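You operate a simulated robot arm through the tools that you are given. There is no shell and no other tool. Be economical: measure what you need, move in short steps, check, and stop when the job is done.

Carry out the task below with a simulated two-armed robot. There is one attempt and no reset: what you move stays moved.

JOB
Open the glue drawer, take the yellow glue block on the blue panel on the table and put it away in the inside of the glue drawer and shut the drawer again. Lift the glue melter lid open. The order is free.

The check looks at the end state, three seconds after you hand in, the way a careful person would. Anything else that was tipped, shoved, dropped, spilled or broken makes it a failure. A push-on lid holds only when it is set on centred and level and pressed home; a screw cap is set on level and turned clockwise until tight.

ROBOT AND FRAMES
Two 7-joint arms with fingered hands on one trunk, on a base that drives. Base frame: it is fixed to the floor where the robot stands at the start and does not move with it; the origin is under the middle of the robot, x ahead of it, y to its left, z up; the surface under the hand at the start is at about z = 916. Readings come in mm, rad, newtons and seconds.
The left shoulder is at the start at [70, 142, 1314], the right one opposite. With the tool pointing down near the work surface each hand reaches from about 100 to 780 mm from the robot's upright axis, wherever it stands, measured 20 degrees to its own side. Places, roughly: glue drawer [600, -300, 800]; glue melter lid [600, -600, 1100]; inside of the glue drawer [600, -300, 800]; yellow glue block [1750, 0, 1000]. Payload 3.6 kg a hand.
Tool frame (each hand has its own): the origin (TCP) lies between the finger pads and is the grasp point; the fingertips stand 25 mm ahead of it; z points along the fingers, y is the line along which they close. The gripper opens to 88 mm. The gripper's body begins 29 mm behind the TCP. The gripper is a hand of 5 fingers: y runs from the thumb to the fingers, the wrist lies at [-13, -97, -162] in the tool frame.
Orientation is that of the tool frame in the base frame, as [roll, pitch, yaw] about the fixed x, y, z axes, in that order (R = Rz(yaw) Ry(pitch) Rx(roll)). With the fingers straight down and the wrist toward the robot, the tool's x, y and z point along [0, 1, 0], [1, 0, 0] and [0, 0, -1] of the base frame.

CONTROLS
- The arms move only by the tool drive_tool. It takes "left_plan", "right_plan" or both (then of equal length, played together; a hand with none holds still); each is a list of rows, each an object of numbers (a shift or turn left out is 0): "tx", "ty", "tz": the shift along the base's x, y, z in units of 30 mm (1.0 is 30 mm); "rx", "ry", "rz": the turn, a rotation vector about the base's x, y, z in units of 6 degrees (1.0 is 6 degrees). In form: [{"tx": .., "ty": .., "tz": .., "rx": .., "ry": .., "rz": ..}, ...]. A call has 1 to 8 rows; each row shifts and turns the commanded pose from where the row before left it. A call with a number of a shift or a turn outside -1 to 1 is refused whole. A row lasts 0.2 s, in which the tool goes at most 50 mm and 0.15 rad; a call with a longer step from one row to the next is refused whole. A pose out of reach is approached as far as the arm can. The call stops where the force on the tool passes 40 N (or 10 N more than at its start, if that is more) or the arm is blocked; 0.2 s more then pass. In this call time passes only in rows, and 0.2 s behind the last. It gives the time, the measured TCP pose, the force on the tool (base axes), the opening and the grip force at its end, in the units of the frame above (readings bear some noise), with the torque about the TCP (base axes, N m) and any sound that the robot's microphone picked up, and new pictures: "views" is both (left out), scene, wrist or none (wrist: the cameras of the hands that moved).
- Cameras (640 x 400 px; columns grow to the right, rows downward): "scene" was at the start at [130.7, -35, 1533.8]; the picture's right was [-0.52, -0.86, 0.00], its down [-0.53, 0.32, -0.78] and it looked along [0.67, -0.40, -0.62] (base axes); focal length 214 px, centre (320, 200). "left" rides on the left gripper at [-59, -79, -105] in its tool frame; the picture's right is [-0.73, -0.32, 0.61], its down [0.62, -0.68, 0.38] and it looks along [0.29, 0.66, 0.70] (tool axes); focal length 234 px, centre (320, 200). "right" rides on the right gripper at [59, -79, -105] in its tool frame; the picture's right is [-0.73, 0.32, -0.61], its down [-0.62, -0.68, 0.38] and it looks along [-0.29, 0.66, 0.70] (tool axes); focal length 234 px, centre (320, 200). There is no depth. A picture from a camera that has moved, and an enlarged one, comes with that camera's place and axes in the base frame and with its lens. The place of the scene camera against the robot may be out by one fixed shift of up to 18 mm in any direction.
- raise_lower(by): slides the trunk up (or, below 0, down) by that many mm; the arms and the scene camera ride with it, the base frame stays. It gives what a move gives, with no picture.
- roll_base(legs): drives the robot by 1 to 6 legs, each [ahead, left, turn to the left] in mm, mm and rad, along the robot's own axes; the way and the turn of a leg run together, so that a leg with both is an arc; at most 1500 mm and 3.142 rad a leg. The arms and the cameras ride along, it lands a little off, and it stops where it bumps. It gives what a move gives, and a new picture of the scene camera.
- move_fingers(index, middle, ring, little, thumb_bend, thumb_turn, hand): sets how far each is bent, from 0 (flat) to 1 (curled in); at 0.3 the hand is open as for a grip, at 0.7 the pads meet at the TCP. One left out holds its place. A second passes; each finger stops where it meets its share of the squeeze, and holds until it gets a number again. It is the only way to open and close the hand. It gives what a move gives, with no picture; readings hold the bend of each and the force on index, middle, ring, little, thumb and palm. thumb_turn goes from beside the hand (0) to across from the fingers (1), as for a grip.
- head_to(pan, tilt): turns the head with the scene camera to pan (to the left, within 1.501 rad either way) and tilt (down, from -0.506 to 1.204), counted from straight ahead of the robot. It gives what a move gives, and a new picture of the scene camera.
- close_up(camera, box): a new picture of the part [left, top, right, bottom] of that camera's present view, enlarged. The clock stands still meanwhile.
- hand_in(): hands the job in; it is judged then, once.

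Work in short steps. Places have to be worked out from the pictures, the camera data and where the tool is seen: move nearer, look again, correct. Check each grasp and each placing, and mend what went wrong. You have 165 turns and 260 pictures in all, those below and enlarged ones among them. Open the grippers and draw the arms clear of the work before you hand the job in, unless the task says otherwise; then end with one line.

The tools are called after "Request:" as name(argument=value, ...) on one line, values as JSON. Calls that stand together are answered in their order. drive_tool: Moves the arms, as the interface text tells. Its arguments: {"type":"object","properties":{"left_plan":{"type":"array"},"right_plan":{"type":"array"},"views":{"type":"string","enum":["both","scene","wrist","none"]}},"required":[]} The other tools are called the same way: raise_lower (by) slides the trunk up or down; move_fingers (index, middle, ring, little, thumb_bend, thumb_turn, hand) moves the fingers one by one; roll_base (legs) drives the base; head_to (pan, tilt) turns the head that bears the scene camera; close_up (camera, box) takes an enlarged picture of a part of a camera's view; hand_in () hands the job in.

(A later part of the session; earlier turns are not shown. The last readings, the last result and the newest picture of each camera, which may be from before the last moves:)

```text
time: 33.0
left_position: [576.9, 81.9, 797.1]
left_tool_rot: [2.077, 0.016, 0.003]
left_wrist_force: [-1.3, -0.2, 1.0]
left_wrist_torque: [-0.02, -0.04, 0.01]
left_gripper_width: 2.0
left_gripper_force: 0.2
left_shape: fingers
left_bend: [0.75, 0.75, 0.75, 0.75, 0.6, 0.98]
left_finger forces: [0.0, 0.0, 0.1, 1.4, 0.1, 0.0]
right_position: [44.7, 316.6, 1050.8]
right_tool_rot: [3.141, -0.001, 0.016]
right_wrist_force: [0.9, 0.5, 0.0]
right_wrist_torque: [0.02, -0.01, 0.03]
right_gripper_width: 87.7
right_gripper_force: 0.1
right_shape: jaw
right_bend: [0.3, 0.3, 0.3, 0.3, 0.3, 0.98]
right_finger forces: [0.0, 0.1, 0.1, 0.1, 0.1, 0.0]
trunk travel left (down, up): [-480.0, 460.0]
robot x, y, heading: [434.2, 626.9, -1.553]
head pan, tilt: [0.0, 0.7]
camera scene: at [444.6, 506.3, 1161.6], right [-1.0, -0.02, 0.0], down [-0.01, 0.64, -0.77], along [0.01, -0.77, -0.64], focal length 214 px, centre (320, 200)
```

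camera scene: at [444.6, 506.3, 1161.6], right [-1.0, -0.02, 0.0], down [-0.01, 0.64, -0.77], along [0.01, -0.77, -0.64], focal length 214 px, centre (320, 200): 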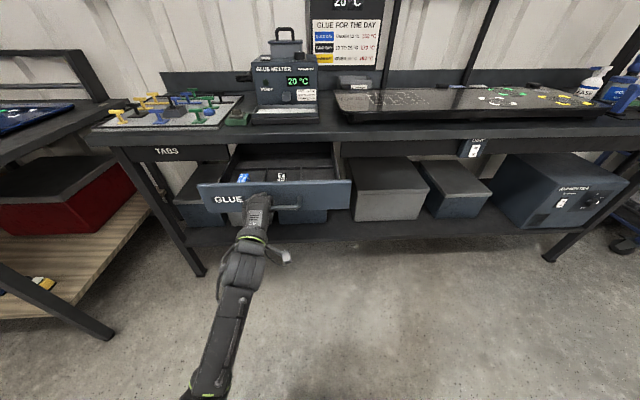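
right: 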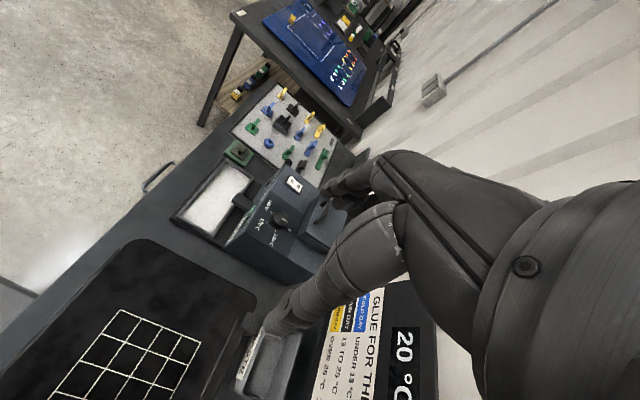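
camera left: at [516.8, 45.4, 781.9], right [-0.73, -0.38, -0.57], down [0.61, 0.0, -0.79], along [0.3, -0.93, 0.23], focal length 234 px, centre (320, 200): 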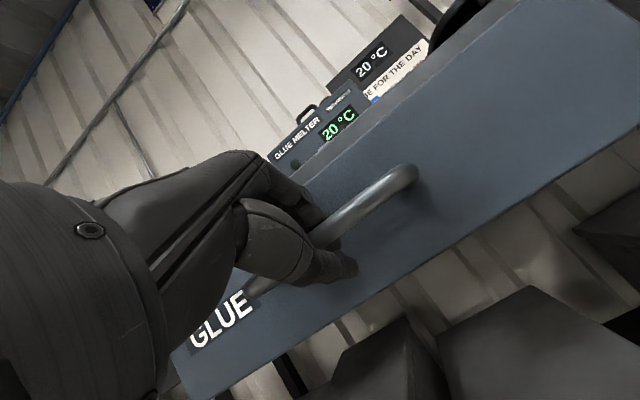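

The drawer is open about 200 mm and has compartments inside. I look closer.

Request:
close_up(camera="scene", box=[190, 130, 370, 240])

Request:
drive_tool(left_plan=[{"ty": 0.5}, {"ty": 0.5}], views="scene")

```text
3.56 times, centred on (280, 185) of scene
camera zoom: at [444.6, 506.3, 1161.6], right [-1.0, -0.02, 0.0], down [-0.01, 0.64, -0.77], along [0.01, -0.77, -0.64], focal length 763 px, centre (462, 253)
```

zoom: 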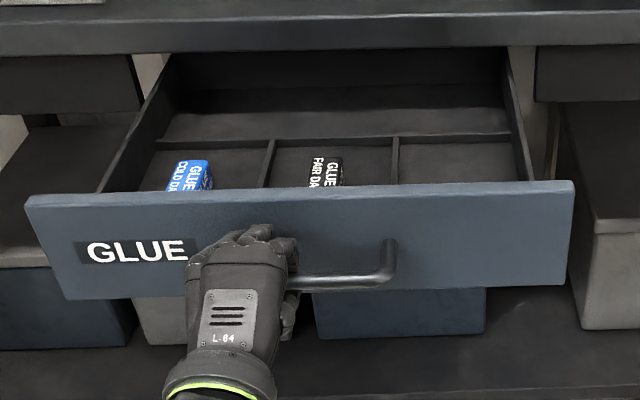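

```text
time: 33.6
left_position: [574.1, 103.9, 793.3]
left_tool_rot: [2.085, 0.015, 0.001]
left_wrist_force: [-0.1, -40.2, 1.0]
left_wrist_torque: [0.14, -0.08, -0.63]
left_gripper_width: 9.6
left_gripper_force: 20.3
left_shape: fingers
left_bend: [0.74, 0.73, 0.73, 0.66, 0.6, 0.98]
left_finger forces: [10.8, 6.3, 9.4, 13.5, 0.0, 0.0]
right_position: [43.9, 311.6, 1049.6]
right_tool_rot: [-3.136, 0.0, 0.015]
right_wrist_force: [0.6, 0.4, 0.1]
right_wrist_torque: [-0.01, -0.02, -0.03]
right_gripper_width: 87.8
right_gripper_force: 0.0
right_shape: jaw
right_bend: [0.3, 0.3, 0.3, 0.3, 0.3, 0.98]
right_finger forces: [0.0, 0.1, 0.1, 0.1, 0.0, 0.0]
trunk travel left (down, up): [-480.0, 460.0]
robot x, y, heading: [434.5, 630.2, -1.556]
head pan, tilt: [0.0, 0.7]
stopped in row 2 (left hand): the force on the tool passed its limit at 44 N (the readings are from after the stop); the commanded pose is now the measured one
camera scene: at [444.4, 499.0, 1160.8], right [-1.0, -0.02, 0.0], down [-0.01, 0.65, -0.76], along [0.01, -0.76, -0.65], focal length 214 px, centre (320, 200)
```

scene: 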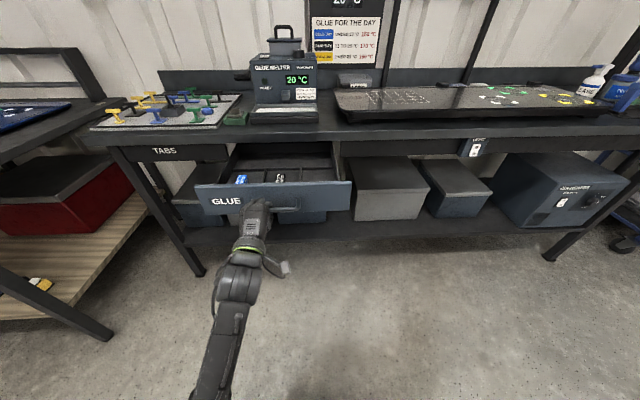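

Drawer is fully open (end stop). The front-right compartment (−x side) is empty, likely for the yellow block. Release: relax, open fingers, back out.

Request:
drive_tool(left_plan=[{"ty": -0.3}], views="none")

Request:
move_fingers(hand="left", index=0.3, middle=0.3, ring=0.3, little=0.3, thumb_bend=0.3)

Request:
drive_tool(left_plan=[{"ty": 0.6, "tz": 0.1}, {"ty": 0.9, "tz": 0.1}, {"ty": 0.9}, {"ty": 0.9}], views="scene")

Request:
close_up(camera="scene", box=[190, 130, 370, 240])

```text
time: 34.0
left_position: [575.1, 98.1, 795.3]
left_tool_rot: [2.08, 0.014, 0.003]
left_wrist_force: [0.6, -12.0, 3.1]
left_wrist_torque: [0.01, -0.08, -0.2]
left_gripper_width: 5.0
left_gripper_force: 6.7
left_shape: fingers
left_bend: [0.74, 0.74, 0.74, 0.71, 0.6, 0.98]
left_finger forces: [3.4, 1.2, 2.8, 6.4, 0.0, 0.1]
right_position: [44.4, 315.5, 1050.3]
right_tool_rot: [-3.139, 0.0, 0.019]
right_wrist_force: [0.0, -0.3, -0.5]
right_wrist_torque: [0.02, 0.02, 0.0]
right_gripper_width: 87.8
right_gripper_force: 0.1
right_shape: jaw
right_bend: [0.3, 0.3, 0.3, 0.3, 0.3, 0.98]
right_finger forces: [0.0, 0.0, 0.0, 0.0, 0.0, 0.0]
trunk travel left (down, up): [-480.0, 460.0]
robot x, y, heading: [437.6, 633.2, -1.552]
head pan, tilt: [0.0, 0.7]
```

```text
time: 35.0
left_position: [575.4, 98.7, 796.2]
left_tool_rot: [2.078, 0.015, 0.004]
left_wrist_force: [0.0, -0.5, -0.4]
left_wrist_torque: [0.0, 0.01, 0.03]
left_gripper_width: 84.6
left_gripper_force: 0.1
left_shape: fingers
left_bend: [0.3, 0.3, 0.3, 0.3, 0.3, 0.98]
left_finger forces: [0.0, 0.3, 0.1, 0.0, 0.0, 0.1]
right_position: [44.9, 316.1, 1049.1]
right_tool_rot: [3.141, 0.001, 0.017]
right_wrist_force: [0.6, -0.3, -0.2]
right_wrist_torque: [0.05, 0.01, 0.02]
right_gripper_width: 87.6
right_gripper_force: 0.0
right_shape: jaw
right_bend: [0.3, 0.3, 0.3, 0.3, 0.3, 0.98]
right_finger forces: [0.0, 0.0, 0.0, 0.0, 0.1, 0.1]
trunk travel left (down, up): [-480.0, 460.0]
robot x, y, heading: [434.0, 631.5, -1.548]
head pan, tilt: [0.0, 0.7]
```

```text
time: 36.0
left_position: [575.1, 195.7, 800.2]
left_tool_rot: [2.078, 0.015, 0.001]
left_wrist_force: [0.2, 0.0, 0.2]
left_wrist_torque: [-0.01, -0.01, -0.02]
left_gripper_width: 84.5
left_gripper_force: 0.1
left_shape: fingers
left_bend: [0.3, 0.3, 0.3, 0.3, 0.3, 0.98]
left_finger forces: [0.0, 0.0, 0.0, 0.0, 0.0, 0.1]
right_position: [44.4, 316.1, 1048.9]
right_tool_rot: [3.141, 0.0, 0.019]
right_wrist_force: [0.1, 0.6, -0.2]
right_wrist_torque: [0.03, -0.01, 0.01]
right_gripper_width: 87.6
right_gripper_force: 0.0
right_shape: jaw
right_bend: [0.3, 0.3, 0.3, 0.3, 0.3, 0.98]
right_finger forces: [0.0, 0.0, 0.0, 0.0, 0.1, 0.0]
trunk travel left (down, up): [-480.0, 460.0]
robot x, y, heading: [435.9, 632.4, -1.553]
head pan, tilt: [0.0, 0.7]
camera scene: at [444.5, 505.8, 1161.6], right [-1.0, -0.02, 0.0], down [-0.01, 0.64, -0.77], along [0.01, -0.77, -0.64], focal length 214 px, centre (320, 200)
```

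scene: 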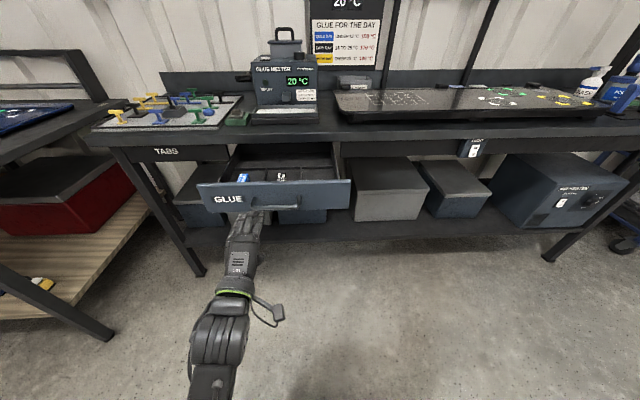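

```text
3.56 times, centred on (280, 185) of scene
camera zoom: at [444.5, 505.8, 1161.6], right [-1.0, -0.02, 0.0], down [-0.01, 0.64, -0.77], along [0.01, -0.77, -0.64], focal length 763 px, centre (462, 253)
```

zoom: 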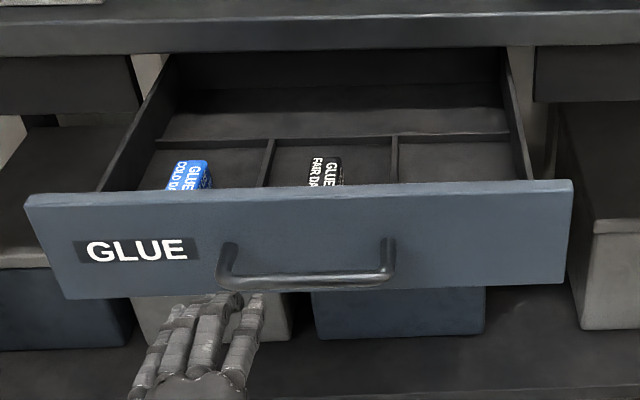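

Drawer stays open and is clear. Now raise the trunk 370 and drive back 80 and left ~980 to face the table with the blue panel.

Request:
raise_lower(by=370)

Request:
roll_base(legs=[[-130, 0, 0], [0, 980, 0]])

```text
time: 39.6
left_position: [575.6, 195.8, 1171.7]
left_tool_rot: [2.078, 0.016, 0.002]
left_wrist_force: [-0.1, 0.1, -0.3]
left_wrist_torque: [-0.01, -0.01, 0.01]
left_gripper_width: 84.4
left_gripper_force: 0.1
left_shape: fingers
left_bend: [0.3, 0.3, 0.3, 0.3, 0.3, 0.98]
left_finger forces: [0.1, 0.0, 0.1, 0.0, 0.0, 0.0]
right_position: [44.0, 315.1, 1419.9]
right_tool_rot: [-3.141, -0.001, 0.018]
right_wrist_force: [0.9, 0.2, 0.1]
right_wrist_torque: [-0.01, 0.0, -0.02]
right_gripper_width: 87.8
right_gripper_force: 0.0
right_shape: jaw
right_bend: [0.3, 0.3, 0.3, 0.3, 0.3, 0.98]
right_finger forces: [0.0, 0.0, 0.0, 0.0, 0.0, 0.0]
trunk travel left (down, up): [-850.0, 90.0]
robot x, y, heading: [436.4, 629.4, -1.548]
head pan, tilt: [0.0, 0.7]
```

```text
time: 45.5
left_position: [1542.3, 336.3, 1171.8]
left_tool_rot: [2.078, 0.014, -0.003]
left_wrist_force: [0.7, -0.4, -0.6]
left_wrist_torque: [0.01, -0.02, 0.01]
left_gripper_width: 84.8
left_gripper_force: 0.0
left_shape: fingers
left_bend: [0.3, 0.3, 0.3, 0.3, 0.3, 0.98]
left_finger forces: [0.1, 0.1, 0.0, 0.0, 0.1, 0.0]
right_position: [1012.3, 461.5, 1419.4]
right_tool_rot: [-3.14, 0.0, 0.01]
right_wrist_force: [-0.2, 0.1, 0.4]
right_wrist_torque: [0.0, 0.02, 0.01]
right_gripper_width: 87.9
right_gripper_force: 0.1
right_shape: jaw
right_bend: [0.3, 0.3, 0.3, 0.3, 0.3, 0.98]
right_finger forces: [0.1, 0.0, 0.1, 0.0, 0.0, 0.1]
trunk travel left (down, up): [-850.0, 90.0]
robot x, y, heading: [1409.3, 772.8, -1.565]
head pan, tilt: [0.0, 0.7]
camera scene: at [1413.3, 646.8, 1531.5], right [-1.0, -0.01, 0.0], down [-0.01, 0.64, -0.76], along [0.01, -0.76, -0.64], focal length 214 px, centre (320, 200)
```

scene: 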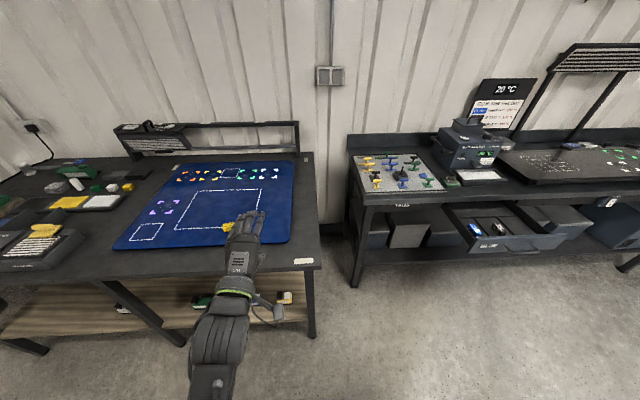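

Request:
close_up(camera="scene", box=[110, 150, 330, 290])

Request:
close_up(camera="left", box=[0, 0, 640, 400])

```text
2.86 times, centred on (220, 220) of scene
camera zoom: at [1413.3, 646.8, 1531.5], right [-1.0, -0.01, 0.0], down [-0.01, 0.64, -0.76], along [0.01, -0.76, -0.64], focal length 613 px, centre (606, 143)
```

zoom: 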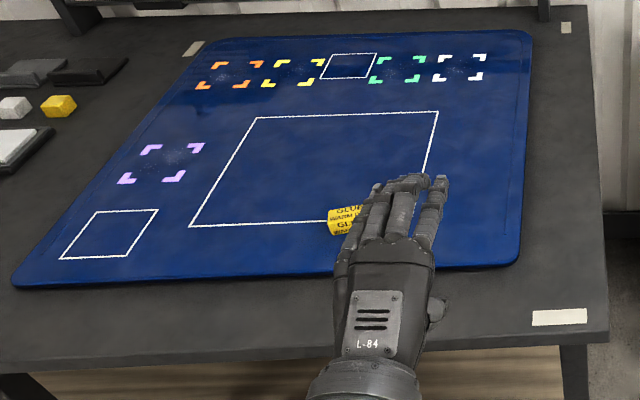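

```text
1.00 times, centred on (320, 200) of left (not enlarged: the box is as wide or as high as the picture)
camera zoom: at [1483.5, 467.1, 1154.5], right [-0.74, -0.37, -0.57], down [0.61, -0.01, -0.79], along [0.29, -0.93, 0.23], focal length 234 px, centre (320, 200)
```

zoom: 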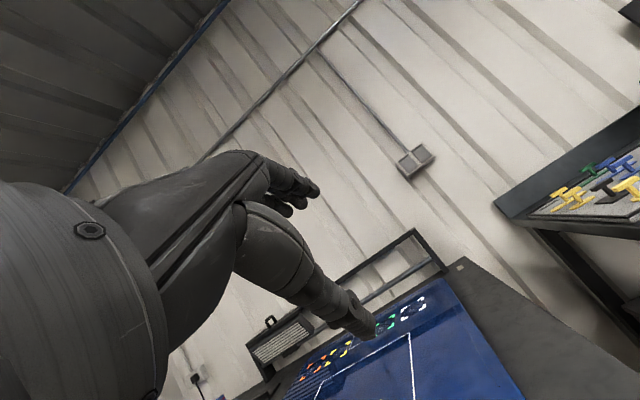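

The block ("GLUE WARM DAY") lies at the near edge of the white square, roughly x≈1760, y≈90. Shift the base left 230 and ahead 60, and swing the hand to point down above that area.

Request:
roll_base(legs=[[60, 230, 0]])

Request:
drive_tool(left_plan=[{"rx": 1, "tz": 0.3}, {"rx": 1, "tz": 0.3}, {"rx": 1, "tz": 0.3}, {"rx": 1}, {"rx": 1, "ty": -0.5}, {"rx": 1, "ty": -0.5}, {"rx": 1, "ty": -0.5}, {"rx": 1, "ty": -0.5}], views="both")

```text
time: 47.3
left_position: [1768.3, 277.9, 1170.3]
left_tool_rot: [2.079, 0.014, -0.008]
left_wrist_force: [-0.1, -0.2, 0.4]
left_wrist_torque: [0.0, -0.03, -0.01]
left_gripper_width: 84.6
left_gripper_force: 0.1
left_shape: fingers
left_bend: [0.3, 0.3, 0.3, 0.3, 0.3, 0.98]
left_finger forces: [0.0, 0.0, 0.0, 0.0, 0.0, 0.1]
right_position: [1238.0, 403.9, 1418.6]
right_tool_rot: [-3.14, -0.002, 0.004]
right_wrist_force: [-1.0, 0.2, 0.4]
right_wrist_torque: [-0.02, -0.01, 0.0]
right_gripper_width: 87.9
right_gripper_force: 0.1
right_shape: jaw
right_bend: [0.3, 0.3, 0.3, 0.3, 0.3, 0.98]
right_finger forces: [0.0, 0.1, 0.0, 0.0, 0.0, 0.1]
trunk travel left (down, up): [-850.0, 90.0]
robot x, y, heading: [1635.8, 713.2, -1.563]
head pan, tilt: [0.0, 0.7]
camera scene: at [1640.4, 588.4, 1531.5], right [-1.0, -0.01, 0.0], down [0.0, 0.64, -0.77], along [0.01, -0.77, -0.64], focal length 214 px, centre (320, 200)
```

scene: 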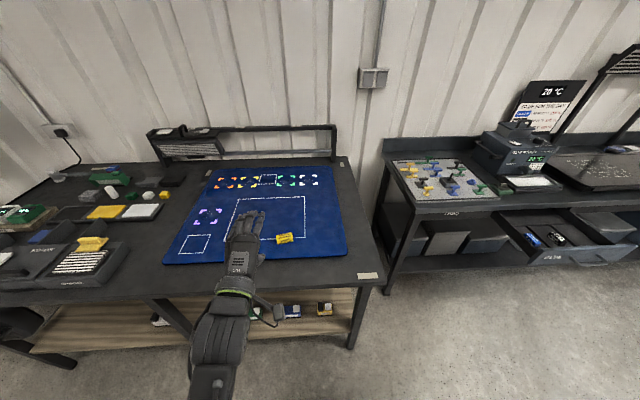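

```text
time: 48.6
left_position: [1804.2, 220.2, 1148.3]
left_tool_rot: [2.664, -0.192, 0.033]
left_wrist_force: [0.5, 0.8, -0.2]
left_wrist_torque: [0.0, 0.04, 0.03]
left_gripper_width: 84.6
left_gripper_force: 0.0
left_shape: fingers
left_bend: [0.3, 0.3, 0.3, 0.3, 0.3, 0.98]
left_finger forces: [0.0, 0.1, 0.0, 0.0, 0.1, 0.0]
left hand out of reach, approached as far as the arm can: row 1, 2, 3, 6
right_position: [1242.5, 401.5, 1421.1]
right_tool_rot: [3.141, 0.0, 0.006]
right_wrist_force: [-0.4, -0.3, 0.3]
right_wrist_torque: [-0.02, 0.02, -0.01]
right_gripper_width: 87.6
right_gripper_force: 0.1
right_shape: jaw
right_bend: [0.3, 0.3, 0.3, 0.3, 0.3, 0.98]
right_finger forces: [0.1, 0.0, 0.1, 0.0, 0.0, 0.1]
trunk travel left (down, up): [-850.0, 90.0]
robot x, y, heading: [1632.4, 710.3, -1.558]
head pan, tilt: [0.0, 0.7]
stopped in row 6 (left hand): the arm was blocked; the commanded pose is now the measured one
camera scene: at [1644.3, 586.6, 1531.4], right [-1.0, -0.01, 0.0], down [-0.01, 0.64, -0.76], along [0.0, -0.76, -0.64], focal length 214 px, centre (320, 200)
camera left: at [1733.1, 336.9, 1192.5], right [-0.58, -0.01, -0.81], down [0.72, 0.45, -0.52], along [0.37, -0.89, -0.26], focal length 234 px, centre (320, 200)
```

scene: 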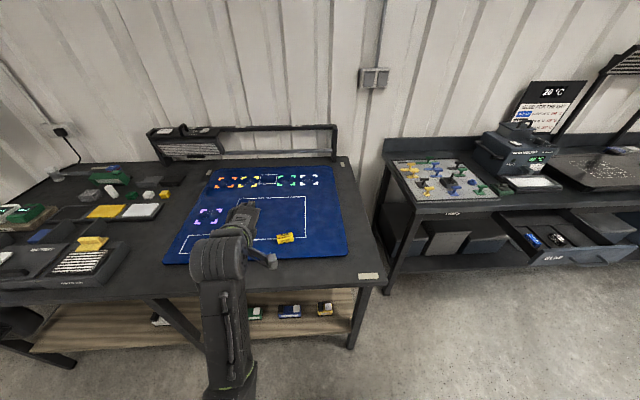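
left: 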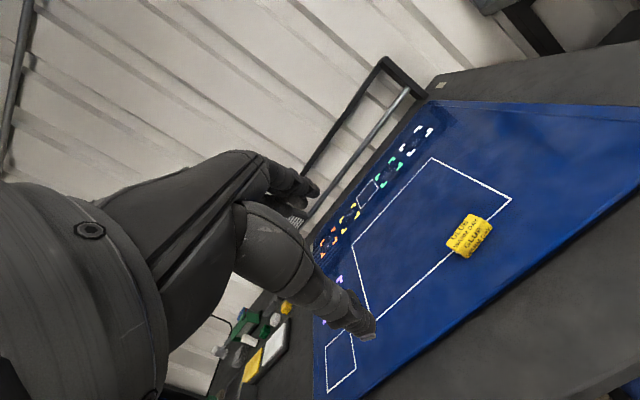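

Both views agree: block at about [1769, 85, ~930]. Enlarge it for its orientation.

Request:
close_up(camera="left", box=[420, 190, 520, 270])

Request:
close_up(camera="scene", box=[235, 205, 335, 265])

```text
5.00 times, centred on (470, 230) of left
camera zoom: at [1733.1, 336.9, 1192.5], right [-0.58, -0.01, -0.81], down [0.72, 0.45, -0.52], along [0.37, -0.89, -0.26], focal length 1171 px, centre (-430, 50)
```

zoom: 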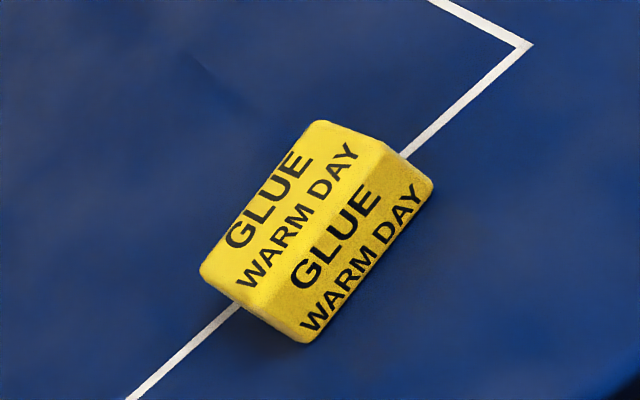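

```text
6.40 times, centred on (285, 235) of scene
camera zoom: at [1644.3, 586.6, 1531.4], right [-1.0, -0.01, 0.0], down [-0.01, 0.64, -0.76], along [0.0, -0.76, -0.64], focal length 1373 px, centre (544, -24)
```

zoom: 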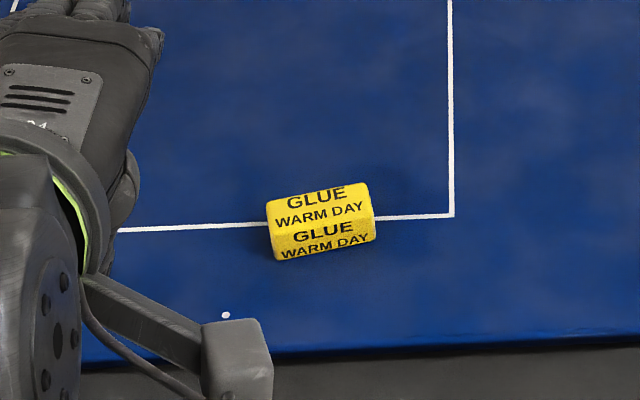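

Block is ~58×32×32 mm, long axis near x with yaw ≈ +0.2 rad. Extend the arm over it while turning the hand to point down.

Request:
drive_tool(left_plan=[{"ty": -0.9, "tx": -0.2}, {"ty": -0.9, "tx": -0.2}, {"ty": -0.8, "tx": -0.2, "ry": 0.3, "rx": 0.7}, {"ty": -0.7, "tx": -0.2, "ry": 0.3, "rx": 0.7}, {"ty": -0.5, "tx": -0.2, "ry": 0.4, "rx": 0.8, "rz": 0.4}, {"ty": -0.5, "tx": -0.2, "ry": 0.4, "rx": 0.8, "rz": 0.4}, {"ry": 0.4, "rx": 0.8, "rz": 0.4}, {"rx": 0.7, "rz": 0.4}], views="both")

```text
time: 50.4
left_position: [1783.3, 42.9, 1099.7]
left_tool_rot: [-3.139, -0.049, 0.171]
left_wrist_force: [-0.2, 0.1, 0.3]
left_wrist_torque: [0.02, 0.01, -0.02]
left_gripper_width: 84.4
left_gripper_force: 0.1
left_shape: fingers
left_bend: [0.3, 0.3, 0.3, 0.3, 0.3, 0.98]
left_finger forces: [0.0, 0.0, 0.1, 0.0, 0.1, 0.0]
left hand out of reach, approached as far as the arm can: row 5, 6, 7, 8
right_position: [1240.2, 402.1, 1419.7]
right_tool_rot: [-3.141, 0.002, 0.006]
right_wrist_force: [0.2, 0.1, 0.4]
right_wrist_torque: [0.01, 0.01, 0.0]
right_gripper_width: 87.7
right_gripper_force: 0.1
right_shape: jaw
right_bend: [0.3, 0.3, 0.3, 0.3, 0.3, 0.98]
right_finger forces: [0.0, 0.0, 0.1, 0.0, 0.0, 0.0]
trunk travel left (down, up): [-850.0, 90.0]
robot x, y, heading: [1633.6, 712.0, -1.562]
head pan, tilt: [0.0, 0.7]
camera scene: at [1642.6, 587.2, 1531.4], right [-1.0, -0.01, 0.0], down [0.0, 0.64, -0.76], along [0.01, -0.76, -0.64], focal length 214 px, centre (320, 200)
camera left: at [1707.7, 110.4, 1202.4], right [-0.74, 0.2, -0.64], down [0.52, 0.78, -0.35], along [0.43, -0.59, -0.68], focal length 234 px, centre (320, 200)
```

scene: 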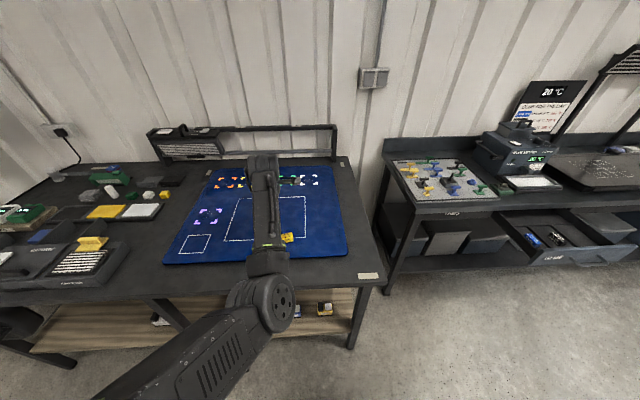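
left: 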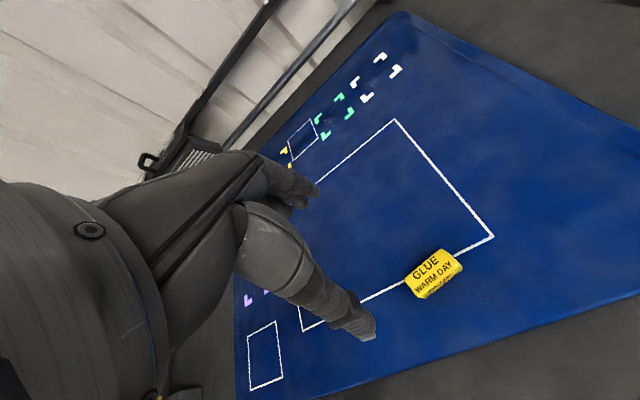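

Retriangulating with the three views gives the block at ≈[1776, 42, 883], nearly right beneath the hand. Lower the trunk 110 and look again.

Request:
raise_lower(by=-110)

Request:
close_up(camera="left", box=[240, 140, 560, 340])

Request:
close_up(camera="scene", box=[180, 150, 360, 260])

```text
time: 51.8
left_position: [1783.1, 42.6, 991.4]
left_tool_rot: [3.139, -0.045, 0.173]
left_wrist_force: [0.1, -0.5, -0.4]
left_wrist_torque: [-0.03, -0.02, 0.02]
left_gripper_width: 84.5
left_gripper_force: 0.0
left_shape: fingers
left_bend: [0.3, 0.3, 0.3, 0.3, 0.3, 0.98]
left_finger forces: [0.1, 0.0, 0.0, 0.0, 0.1, 0.0]
right_position: [1240.5, 404.4, 1309.8]
right_tool_rot: [-3.14, -0.002, 0.004]
right_wrist_force: [-0.6, -0.2, -0.1]
right_wrist_torque: [0.01, 0.02, -0.01]
right_gripper_width: 87.7
right_gripper_force: 0.1
right_shape: jaw
right_bend: [0.3, 0.3, 0.3, 0.3, 0.3, 0.98]
right_finger forces: [0.0, 0.0, 0.1, 0.1, 0.0, 0.0]
trunk travel left (down, up): [-740.0, 200.0]
robot x, y, heading: [1631.5, 712.2, -1.564]
head pan, tilt: [0.0, 0.7]
```

```text
2.00 times, centred on (400, 240) of left
camera zoom: at [1707.9, 111.0, 1095.0], right [-0.74, 0.2, -0.64], down [0.51, 0.78, -0.36], along [0.43, -0.59, -0.68], focal length 468 px, centre (160, 120)
```

zoom: 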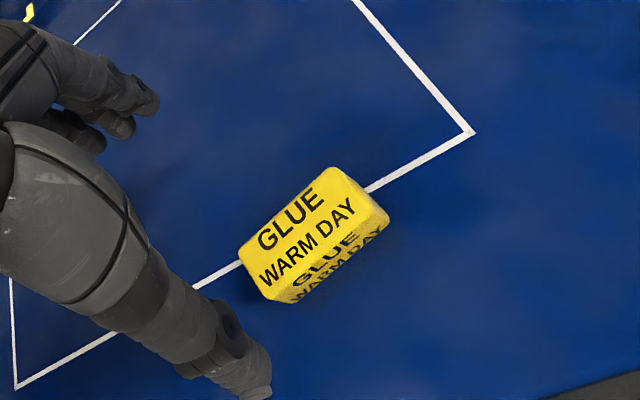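

```text
3.56 times, centred on (270, 205) of scene
camera zoom: at [1642.7, 588.1, 1421.5], right [-1.0, -0.01, 0.0], down [0.0, 0.64, -0.77], along [0.0, -0.76, -0.64], focal length 763 px, centre (498, 182)
```

zoom: 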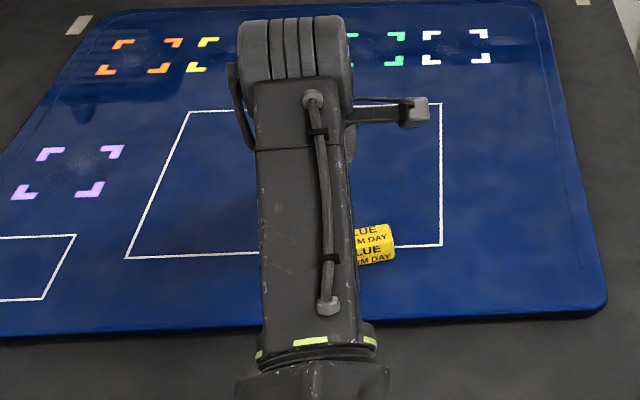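

Refined: block top centre ≈ [1775, 32, ~875]. Shift the hand −8, −11 and descend 55 mm.

Request:
drive_tool(left_plan=[{"tx": -0.27, "ty": -0.35, "tz": -0.6, "ry": 0.45}, {"tz": -0.6, "rz": 0.25}, {"tz": -0.6}], views="wrist")

Request:
close_up(camera="left", box=[240, 140, 560, 340])

```text
time: 52.6
left_position: [1761.3, 35.3, 938.7]
left_tool_rot: [-3.131, 0.017, 0.181]
left_wrist_force: [-0.2, -0.2, 0.2]
left_wrist_torque: [-0.03, 0.0, -0.01]
left_gripper_width: 84.9
left_gripper_force: 0.1
left_shape: fingers
left_bend: [0.3, 0.3, 0.3, 0.3, 0.3, 0.98]
left_finger forces: [0.0, 0.0, 0.0, 0.1, 0.0, 0.0]
right_position: [1241.1, 403.0, 1309.9]
right_tool_rot: [3.14, 0.0, 0.004]
right_wrist_force: [0.5, 0.8, 0.3]
right_wrist_torque: [-0.02, 0.02, 0.02]
right_gripper_width: 88.1
right_gripper_force: 0.0
right_shape: jaw
right_bend: [0.3, 0.3, 0.3, 0.3, 0.3, 0.98]
right_finger forces: [0.0, 0.0, 0.0, 0.0, 0.0, 0.0]
trunk travel left (down, up): [-740.0, 200.0]
robot x, y, heading: [1635.2, 714.2, -1.562]
head pan, tilt: [0.0, 0.7]
camera left: at [1691.8, 101.8, 1045.7], right [-0.78, 0.19, -0.59], down [0.48, 0.79, -0.39], along [0.39, -0.59, -0.71], focal length 234 px, centre (320, 200)
```

left: 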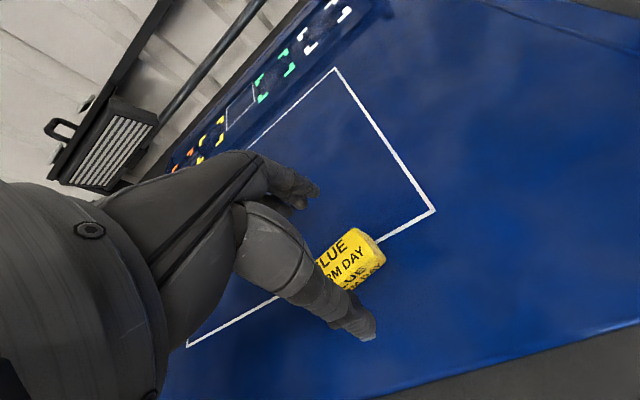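

```text
2.00 times, centred on (400, 240) of left
camera zoom: at [1691.8, 101.8, 1045.7], right [-0.78, 0.19, -0.59], down [0.48, 0.79, -0.39], along [0.39, -0.59, -0.71], focal length 468 px, centre (160, 120)
```

zoom: 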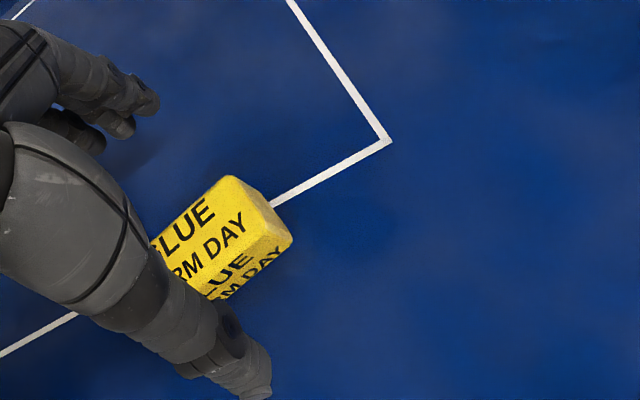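

Corner triangulation puts the block at ≈[1778, 40], top ≈895. Shift +15 x, +5 y and descend to ~905.

Request:
drive_tool(left_plan=[{"tx": 0.53, "ty": 0.15, "tz": -0.2}, {"tz": -0.45}, {"tz": -0.45}], views="wrist")

Request:
close_up(camera="left", box=[220, 140, 460, 340])

```text
time: 53.4
left_position: [1776.7, 38.8, 902.1]
left_tool_rot: [-3.132, 0.015, 0.179]
left_wrist_force: [-0.4, -0.3, 0.3]
left_wrist_torque: [-0.02, 0.0, 0.01]
left_gripper_width: 84.7
left_gripper_force: 0.0
left_shape: fingers
left_bend: [0.3, 0.3, 0.3, 0.3, 0.3, 0.98]
left_finger forces: [0.0, 0.0, 0.0, 0.0, 0.0, 0.0]
right_position: [1240.9, 403.2, 1309.5]
right_tool_rot: [-3.141, 0.0, 0.006]
right_wrist_force: [-0.5, 0.4, -0.6]
right_wrist_torque: [0.01, 0.02, 0.01]
right_gripper_width: 87.8
right_gripper_force: 0.0
right_shape: jaw
right_bend: [0.3, 0.3, 0.3, 0.3, 0.3, 0.98]
right_finger forces: [0.0, 0.1, 0.0, 0.0, 0.0, 0.0]
trunk travel left (down, up): [-740.0, 200.0]
robot x, y, heading: [1636.5, 710.9, -1.563]
head pan, tilt: [0.0, 0.7]
camera left: at [1707.4, 105.3, 1010.3], right [-0.78, 0.19, -0.59], down [0.48, 0.79, -0.39], along [0.39, -0.59, -0.71], focal length 234 px, centre (320, 200)
```

left: 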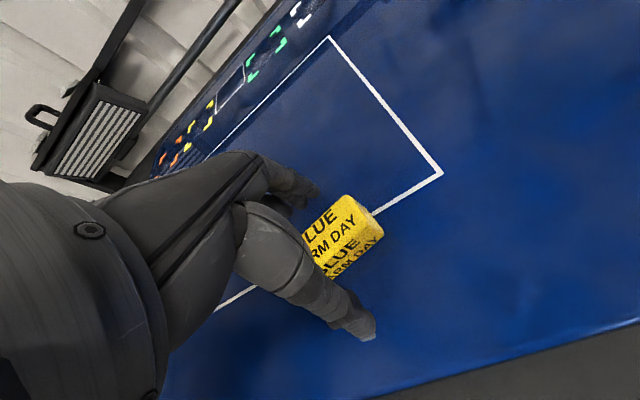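

```text
2.00 times, centred on (340, 240) of left
camera zoom: at [1707.4, 105.3, 1010.3], right [-0.78, 0.19, -0.59], down [0.48, 0.79, -0.39], along [0.39, -0.59, -0.71], focal length 468 px, centre (280, 120)
```

zoom: 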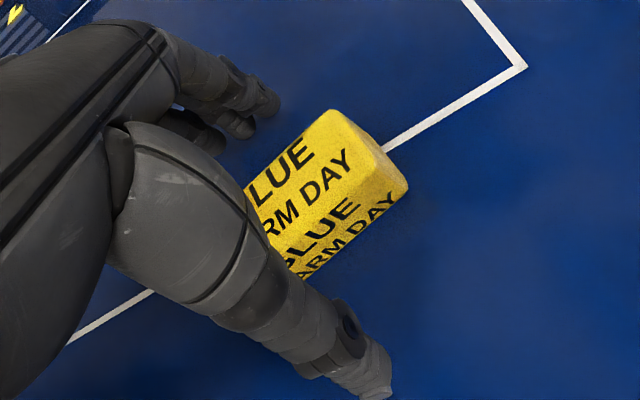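

The hand straddles the block and is centred. Descend ~14 mm more, watching the force.

Request:
drive_tool(left_plan=[{"tz": -0.25}, {"tz": -0.2}], views="none")

Request:
move_fingers(hand="left", index=0.62, middle=0.62, ring=0.62, little=0.62, thumb_bend=0.62)

Request:
close_up(camera="left", box=[220, 140, 460, 340])

```text
time: 54.0
left_position: [1776.8, 41.9, 895.3]
left_tool_rot: [-3.14, 0.015, 0.179]
left_wrist_force: [-0.9, 2.5, 22.0]
left_wrist_torque: [-0.98, -0.37, 0.05]
left_gripper_width: 85.4
left_gripper_force: 10.5
left_shape: fingers
left_bend: [0.3, 0.3, 0.3, 0.3, 0.3, 0.98]
left_finger forces: [0.3, 20.3, 0.0, 0.1, 0.5, 0.0]
right_position: [1239.1, 408.0, 1311.2]
right_tool_rot: [3.138, -0.002, 0.005]
right_wrist_force: [1.8, -0.1, 0.1]
right_wrist_torque: [0.0, -0.01, 0.01]
right_gripper_width: 87.7
right_gripper_force: 0.1
right_shape: jaw
right_bend: [0.3, 0.3, 0.3, 0.3, 0.3, 0.98]
right_finger forces: [0.0, 0.0, 0.0, 0.1, 0.1, 0.0]
trunk travel left (down, up): [-740.0, 200.0]
robot x, y, heading: [1637.8, 713.6, -1.562]
head pan, tilt: [0.0, 0.7]
```

```text
time: 54.6
left_position: [1776.5, 36.3, 901.0]
left_tool_rot: [3.128, 0.017, 0.18]
left_wrist_force: [0.6, -1.6, 29.6]
left_wrist_torque: [-0.54, -0.24, -0.05]
left_gripper_width: 23.6
left_gripper_force: 16.6
left_shape: fingers
left_bend: [0.6, 0.42, 0.62, 0.62, 0.58, 0.97]
left_finger forces: [2.2, 20.0, 0.1, 0.1, 10.4, 0.0]
right_position: [1239.6, 405.4, 1310.3]
right_tool_rot: [3.139, 0.0, 0.007]
right_wrist_force: [0.1, 1.0, 0.6]
right_wrist_torque: [0.03, 0.01, 0.02]
right_gripper_width: 87.7
right_gripper_force: 0.1
right_shape: jaw
right_bend: [0.3, 0.3, 0.3, 0.3, 0.3, 0.98]
right_finger forces: [0.1, 0.1, 0.0, 0.1, 0.0, 0.0]
trunk travel left (down, up): [-740.0, 200.0]
robot x, y, heading: [1638.9, 714.6, -1.564]
head pan, tilt: [0.0, 0.7]
stopped (left hand): the force on the tool passed its limit at 41 N (the readings are from after the stop); the commanded pose is now the measured one
```

```text
2.00 times, centred on (340, 240) of left
camera zoom: at [1707.6, 106.0, 1005.4], right [-0.78, 0.18, -0.6], down [0.48, 0.78, -0.4], along [0.39, -0.6, -0.69], focal length 468 px, centre (280, 120)
```

zoom: 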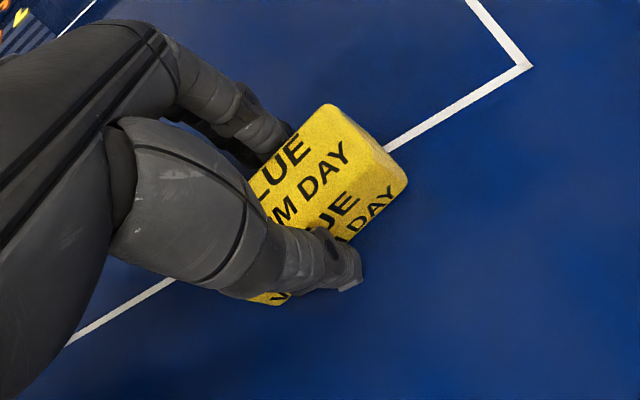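

The middle finger presses on the panel. Raise 9 mm and close again.

Request:
drive_tool(left_plan=[{"tz": 0.3}], views="none")

Request:
move_fingers(hand="left", index=0.7, middle=0.7, ring=0.7, little=0.7, thumb_bend=0.7)

Request:
close_up(camera="left", box=[220, 140, 460, 340])

```text
time: 55.0
left_position: [1777.7, 36.9, 899.8]
left_tool_rot: [-3.136, 0.016, 0.182]
left_wrist_force: [0.5, -0.9, 4.0]
left_wrist_torque: [-0.17, -0.08, 0.01]
left_gripper_width: 23.2
left_gripper_force: 4.2
left_shape: fingers
left_bend: [0.59, 0.49, 0.62, 0.62, 0.58, 0.97]
left_finger forces: [2.0, 4.5, 0.1, 0.0, 2.1, 0.0]
right_position: [1240.7, 401.5, 1308.9]
right_tool_rot: [3.14, 0.0, 0.004]
right_wrist_force: [0.1, -0.1, -0.2]
right_wrist_torque: [-0.02, 0.01, 0.01]
right_gripper_width: 87.6
right_gripper_force: 0.0
right_shape: jaw
right_bend: [0.3, 0.3, 0.3, 0.3, 0.3, 0.98]
right_finger forces: [0.0, 0.1, 0.0, 0.0, 0.0, 0.0]
trunk travel left (down, up): [-740.0, 200.0]
robot x, y, heading: [1633.6, 710.3, -1.565]
head pan, tilt: [0.0, 0.7]
```

```text
time: 56.0
left_position: [1777.6, 37.6, 903.3]
left_tool_rot: [-3.141, 0.017, 0.181]
left_wrist_force: [0.7, -0.9, -1.2]
left_wrist_torque: [0.0, -0.01, -0.01]
left_gripper_width: 21.8
left_gripper_force: 9.6
left_shape: fingers
left_bend: [0.61, 0.65, 0.68, 0.7, 0.6, 0.96]
left_finger forces: [5.2, 3.2, 1.1, 0.0, 9.4, 0.0]
right_position: [1241.8, 402.8, 1309.9]
right_tool_rot: [3.141, 0.0, 0.006]
right_wrist_force: [-0.9, -0.1, 0.0]
right_wrist_torque: [0.01, 0.0, 0.02]
right_gripper_width: 87.8
right_gripper_force: 0.0
right_shape: jaw
right_bend: [0.3, 0.3, 0.3, 0.3, 0.3, 0.98]
right_finger forces: [0.0, 0.1, 0.0, 0.1, 0.1, 0.0]
trunk travel left (down, up): [-740.0, 200.0]
robot x, y, heading: [1636.4, 713.2, -1.564]
head pan, tilt: [0.0, 0.7]
```

```text
2.00 times, centred on (340, 240) of left
camera zoom: at [1707.5, 105.2, 1010.0], right [-0.78, 0.19, -0.59], down [0.48, 0.78, -0.39], along [0.39, -0.59, -0.7], focal length 468 px, centre (280, 120)
```

zoom: 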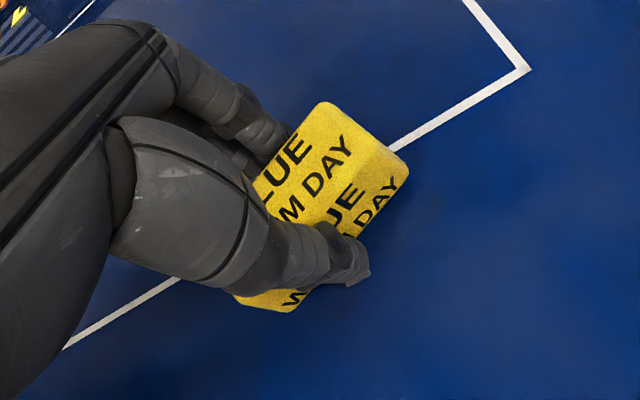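

Block is gripped (thumb vs index/middle). Tighten slightly and lift 60 mm.

Request:
move_fingers(hand="left", index=0.85, middle=0.85, ring=0.8, little=0.7, thumb_bend=0.85)

Request:
drive_tool(left_plan=[{"tz": 0.5}, {"tz": 0.5}, {"tz": 0.5}, {"tz": 0.5}], views="both")

Request:
close_up(camera="left", box=[220, 140, 460, 340])

```text
time: 57.0
left_position: [1777.6, 37.2, 902.7]
left_tool_rot: [-3.139, 0.016, 0.182]
left_wrist_force: [0.0, -0.2, -0.9]
left_wrist_torque: [0.01, -0.02, -0.02]
left_gripper_width: 22.5
left_gripper_force: 20.3
left_shape: fingers
left_bend: [0.71, 0.72, 0.78, 0.7, 0.58, 0.91]
left_finger forces: [8.2, 6.1, 6.2, 0.1, 20.6, 0.1]
right_position: [1241.2, 403.6, 1310.0]
right_tool_rot: [-3.141, 0.0, 0.005]
right_wrist_force: [-0.6, 0.4, 0.0]
right_wrist_torque: [0.01, 0.01, 0.01]
right_gripper_width: 87.6
right_gripper_force: 0.0
right_shape: jaw
right_bend: [0.3, 0.3, 0.3, 0.3, 0.3, 0.98]
right_finger forces: [0.1, 0.1, 0.0, 0.1, 0.0, 0.0]
trunk travel left (down, up): [-740.0, 200.0]
robot x, y, heading: [1633.7, 713.9, -1.564]
head pan, tilt: [0.0, 0.7]
```

```text
time: 58.0
left_position: [1779.3, 37.7, 962.2]
left_tool_rot: [-3.139, 0.016, 0.182]
left_wrist_force: [-0.4, -0.4, -0.9]
left_wrist_torque: [0.0, -0.01, -0.01]
left_gripper_width: 22.4
left_gripper_force: 20.7
left_shape: fingers
left_bend: [0.71, 0.72, 0.78, 0.7, 0.58, 0.91]
left_finger forces: [8.2, 6.3, 6.0, 0.0, 20.4, 0.0]
right_position: [1240.7, 403.4, 1310.2]
right_tool_rot: [-3.142, 0.0, 0.005]
right_wrist_force: [0.7, 0.4, 0.2]
right_wrist_torque: [0.02, 0.01, 0.02]
right_gripper_width: 87.4
right_gripper_force: 0.1
right_shape: jaw
right_bend: [0.3, 0.3, 0.3, 0.3, 0.3, 0.98]
right_finger forces: [0.0, 0.0, 0.1, 0.0, 0.1, 0.1]
trunk travel left (down, up): [-740.0, 200.0]
robot x, y, heading: [1635.9, 712.3, -1.564]
head pan, tilt: [0.0, 0.7]
camera scene: at [1642.6, 587.8, 1421.5], right [-1.0, -0.01, 0.0], down [0.0, 0.64, -0.76], along [0.01, -0.76, -0.64], focal length 214 px, centre (320, 200)
camera left: at [1708.2, 105.5, 1069.7], right [-0.78, 0.19, -0.59], down [0.48, 0.78, -0.39], along [0.39, -0.59, -0.7], focal length 234 px, centre (320, 200)
```

scene: 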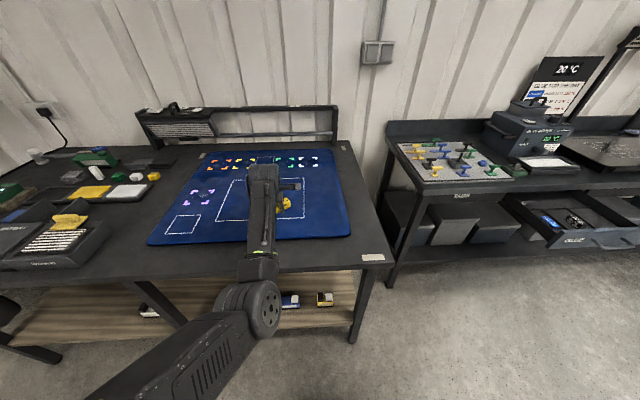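
left: 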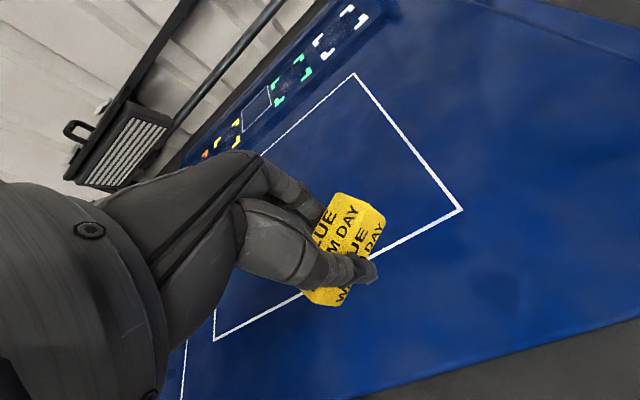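

```text
2.00 times, centred on (340, 240) of left
camera zoom: at [1708.2, 105.5, 1069.7], right [-0.78, 0.19, -0.59], down [0.48, 0.78, -0.39], along [0.39, -0.59, -0.7], focal length 468 px, centre (280, 120)
```

zoom: 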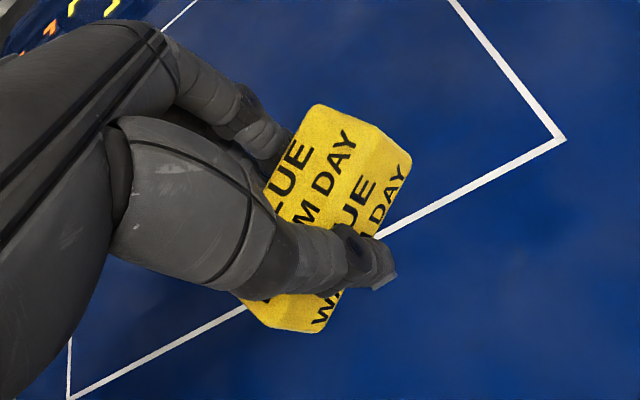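

Block firmly held. Drawer's empty compartment estimated at x 405–505, y −40…55, centre ≈[455, 8], front top at z≈852. Raise the trunk and drive back/right to the drawer.

Request:
raise_lower(by=150)

Request:
roll_base(legs=[[-170, 0, 0], [0, -1310, 0]])

```text
time: 59.7
left_position: [1778.0, 37.3, 1112.9]
left_tool_rot: [-3.14, 0.018, 0.183]
left_wrist_force: [0.6, 0.1, 0.9]
left_wrist_torque: [0.02, 0.03, 0.02]
left_gripper_width: 22.2
left_gripper_force: 20.9
left_shape: fingers
left_bend: [0.71, 0.72, 0.78, 0.7, 0.58, 0.91]
left_finger forces: [8.1, 6.3, 6.1, 0.0, 20.4, 0.0]
right_position: [1240.4, 403.4, 1460.2]
right_tool_rot: [-3.141, 0.0, 0.005]
right_wrist_force: [-0.1, -0.2, -0.6]
right_wrist_torque: [-0.01, 0.01, 0.0]
right_gripper_width: 87.6
right_gripper_force: 0.1
right_shape: jaw
right_bend: [0.3, 0.3, 0.3, 0.3, 0.3, 0.98]
right_finger forces: [0.0, 0.0, 0.1, 0.0, 0.1, 0.0]
trunk travel left (down, up): [-890.0, 50.0]
robot x, y, heading: [1640.1, 714.7, -1.561]
head pan, tilt: [0.0, 0.7]
```

```text
time: 67.4
left_position: [459.4, 205.4, 1112.0]
left_tool_rot: [-3.14, 0.016, 0.176]
left_wrist_force: [-0.3, -0.6, 0.2]
left_wrist_torque: [-0.03, 0.01, 0.0]
left_gripper_width: 22.2
left_gripper_force: 20.1
left_shape: fingers
left_bend: [0.71, 0.72, 0.78, 0.7, 0.58, 0.91]
left_finger forces: [8.1, 6.3, 5.9, 0.1, 20.3, 0.1]
right_position: [-76.5, 571.9, 1460.5]
right_tool_rot: [3.141, -0.002, 0.002]
right_wrist_force: [-0.2, 0.4, -0.4]
right_wrist_torque: [-0.02, 0.03, 0.01]
right_gripper_width: 87.8
right_gripper_force: 0.0
right_shape: jaw
right_bend: [0.3, 0.3, 0.3, 0.3, 0.3, 0.98]
right_finger forces: [0.1, 0.1, 0.0, 0.0, 0.0, 0.1]
trunk travel left (down, up): [-890.0, 50.0]
robot x, y, heading: [321.5, 884.2, -1.569]
head pan, tilt: [0.0, 0.7]
camera scene: at [326.1, 755.5, 1571.5], right [-1.0, 0.0, 0.0], down [0.0, 0.64, -0.76], along [0.0, -0.76, -0.64], focal length 214 px, centre (320, 200)
```

scene: 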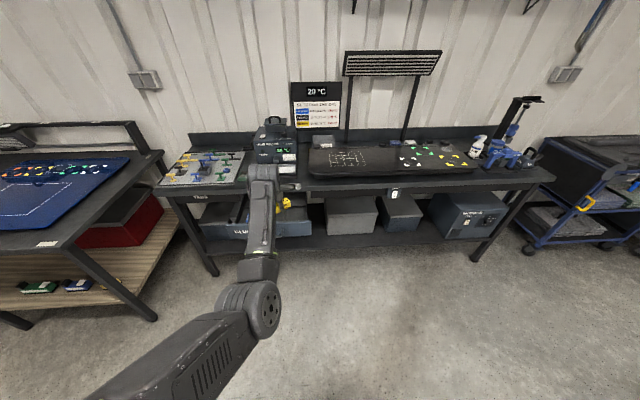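

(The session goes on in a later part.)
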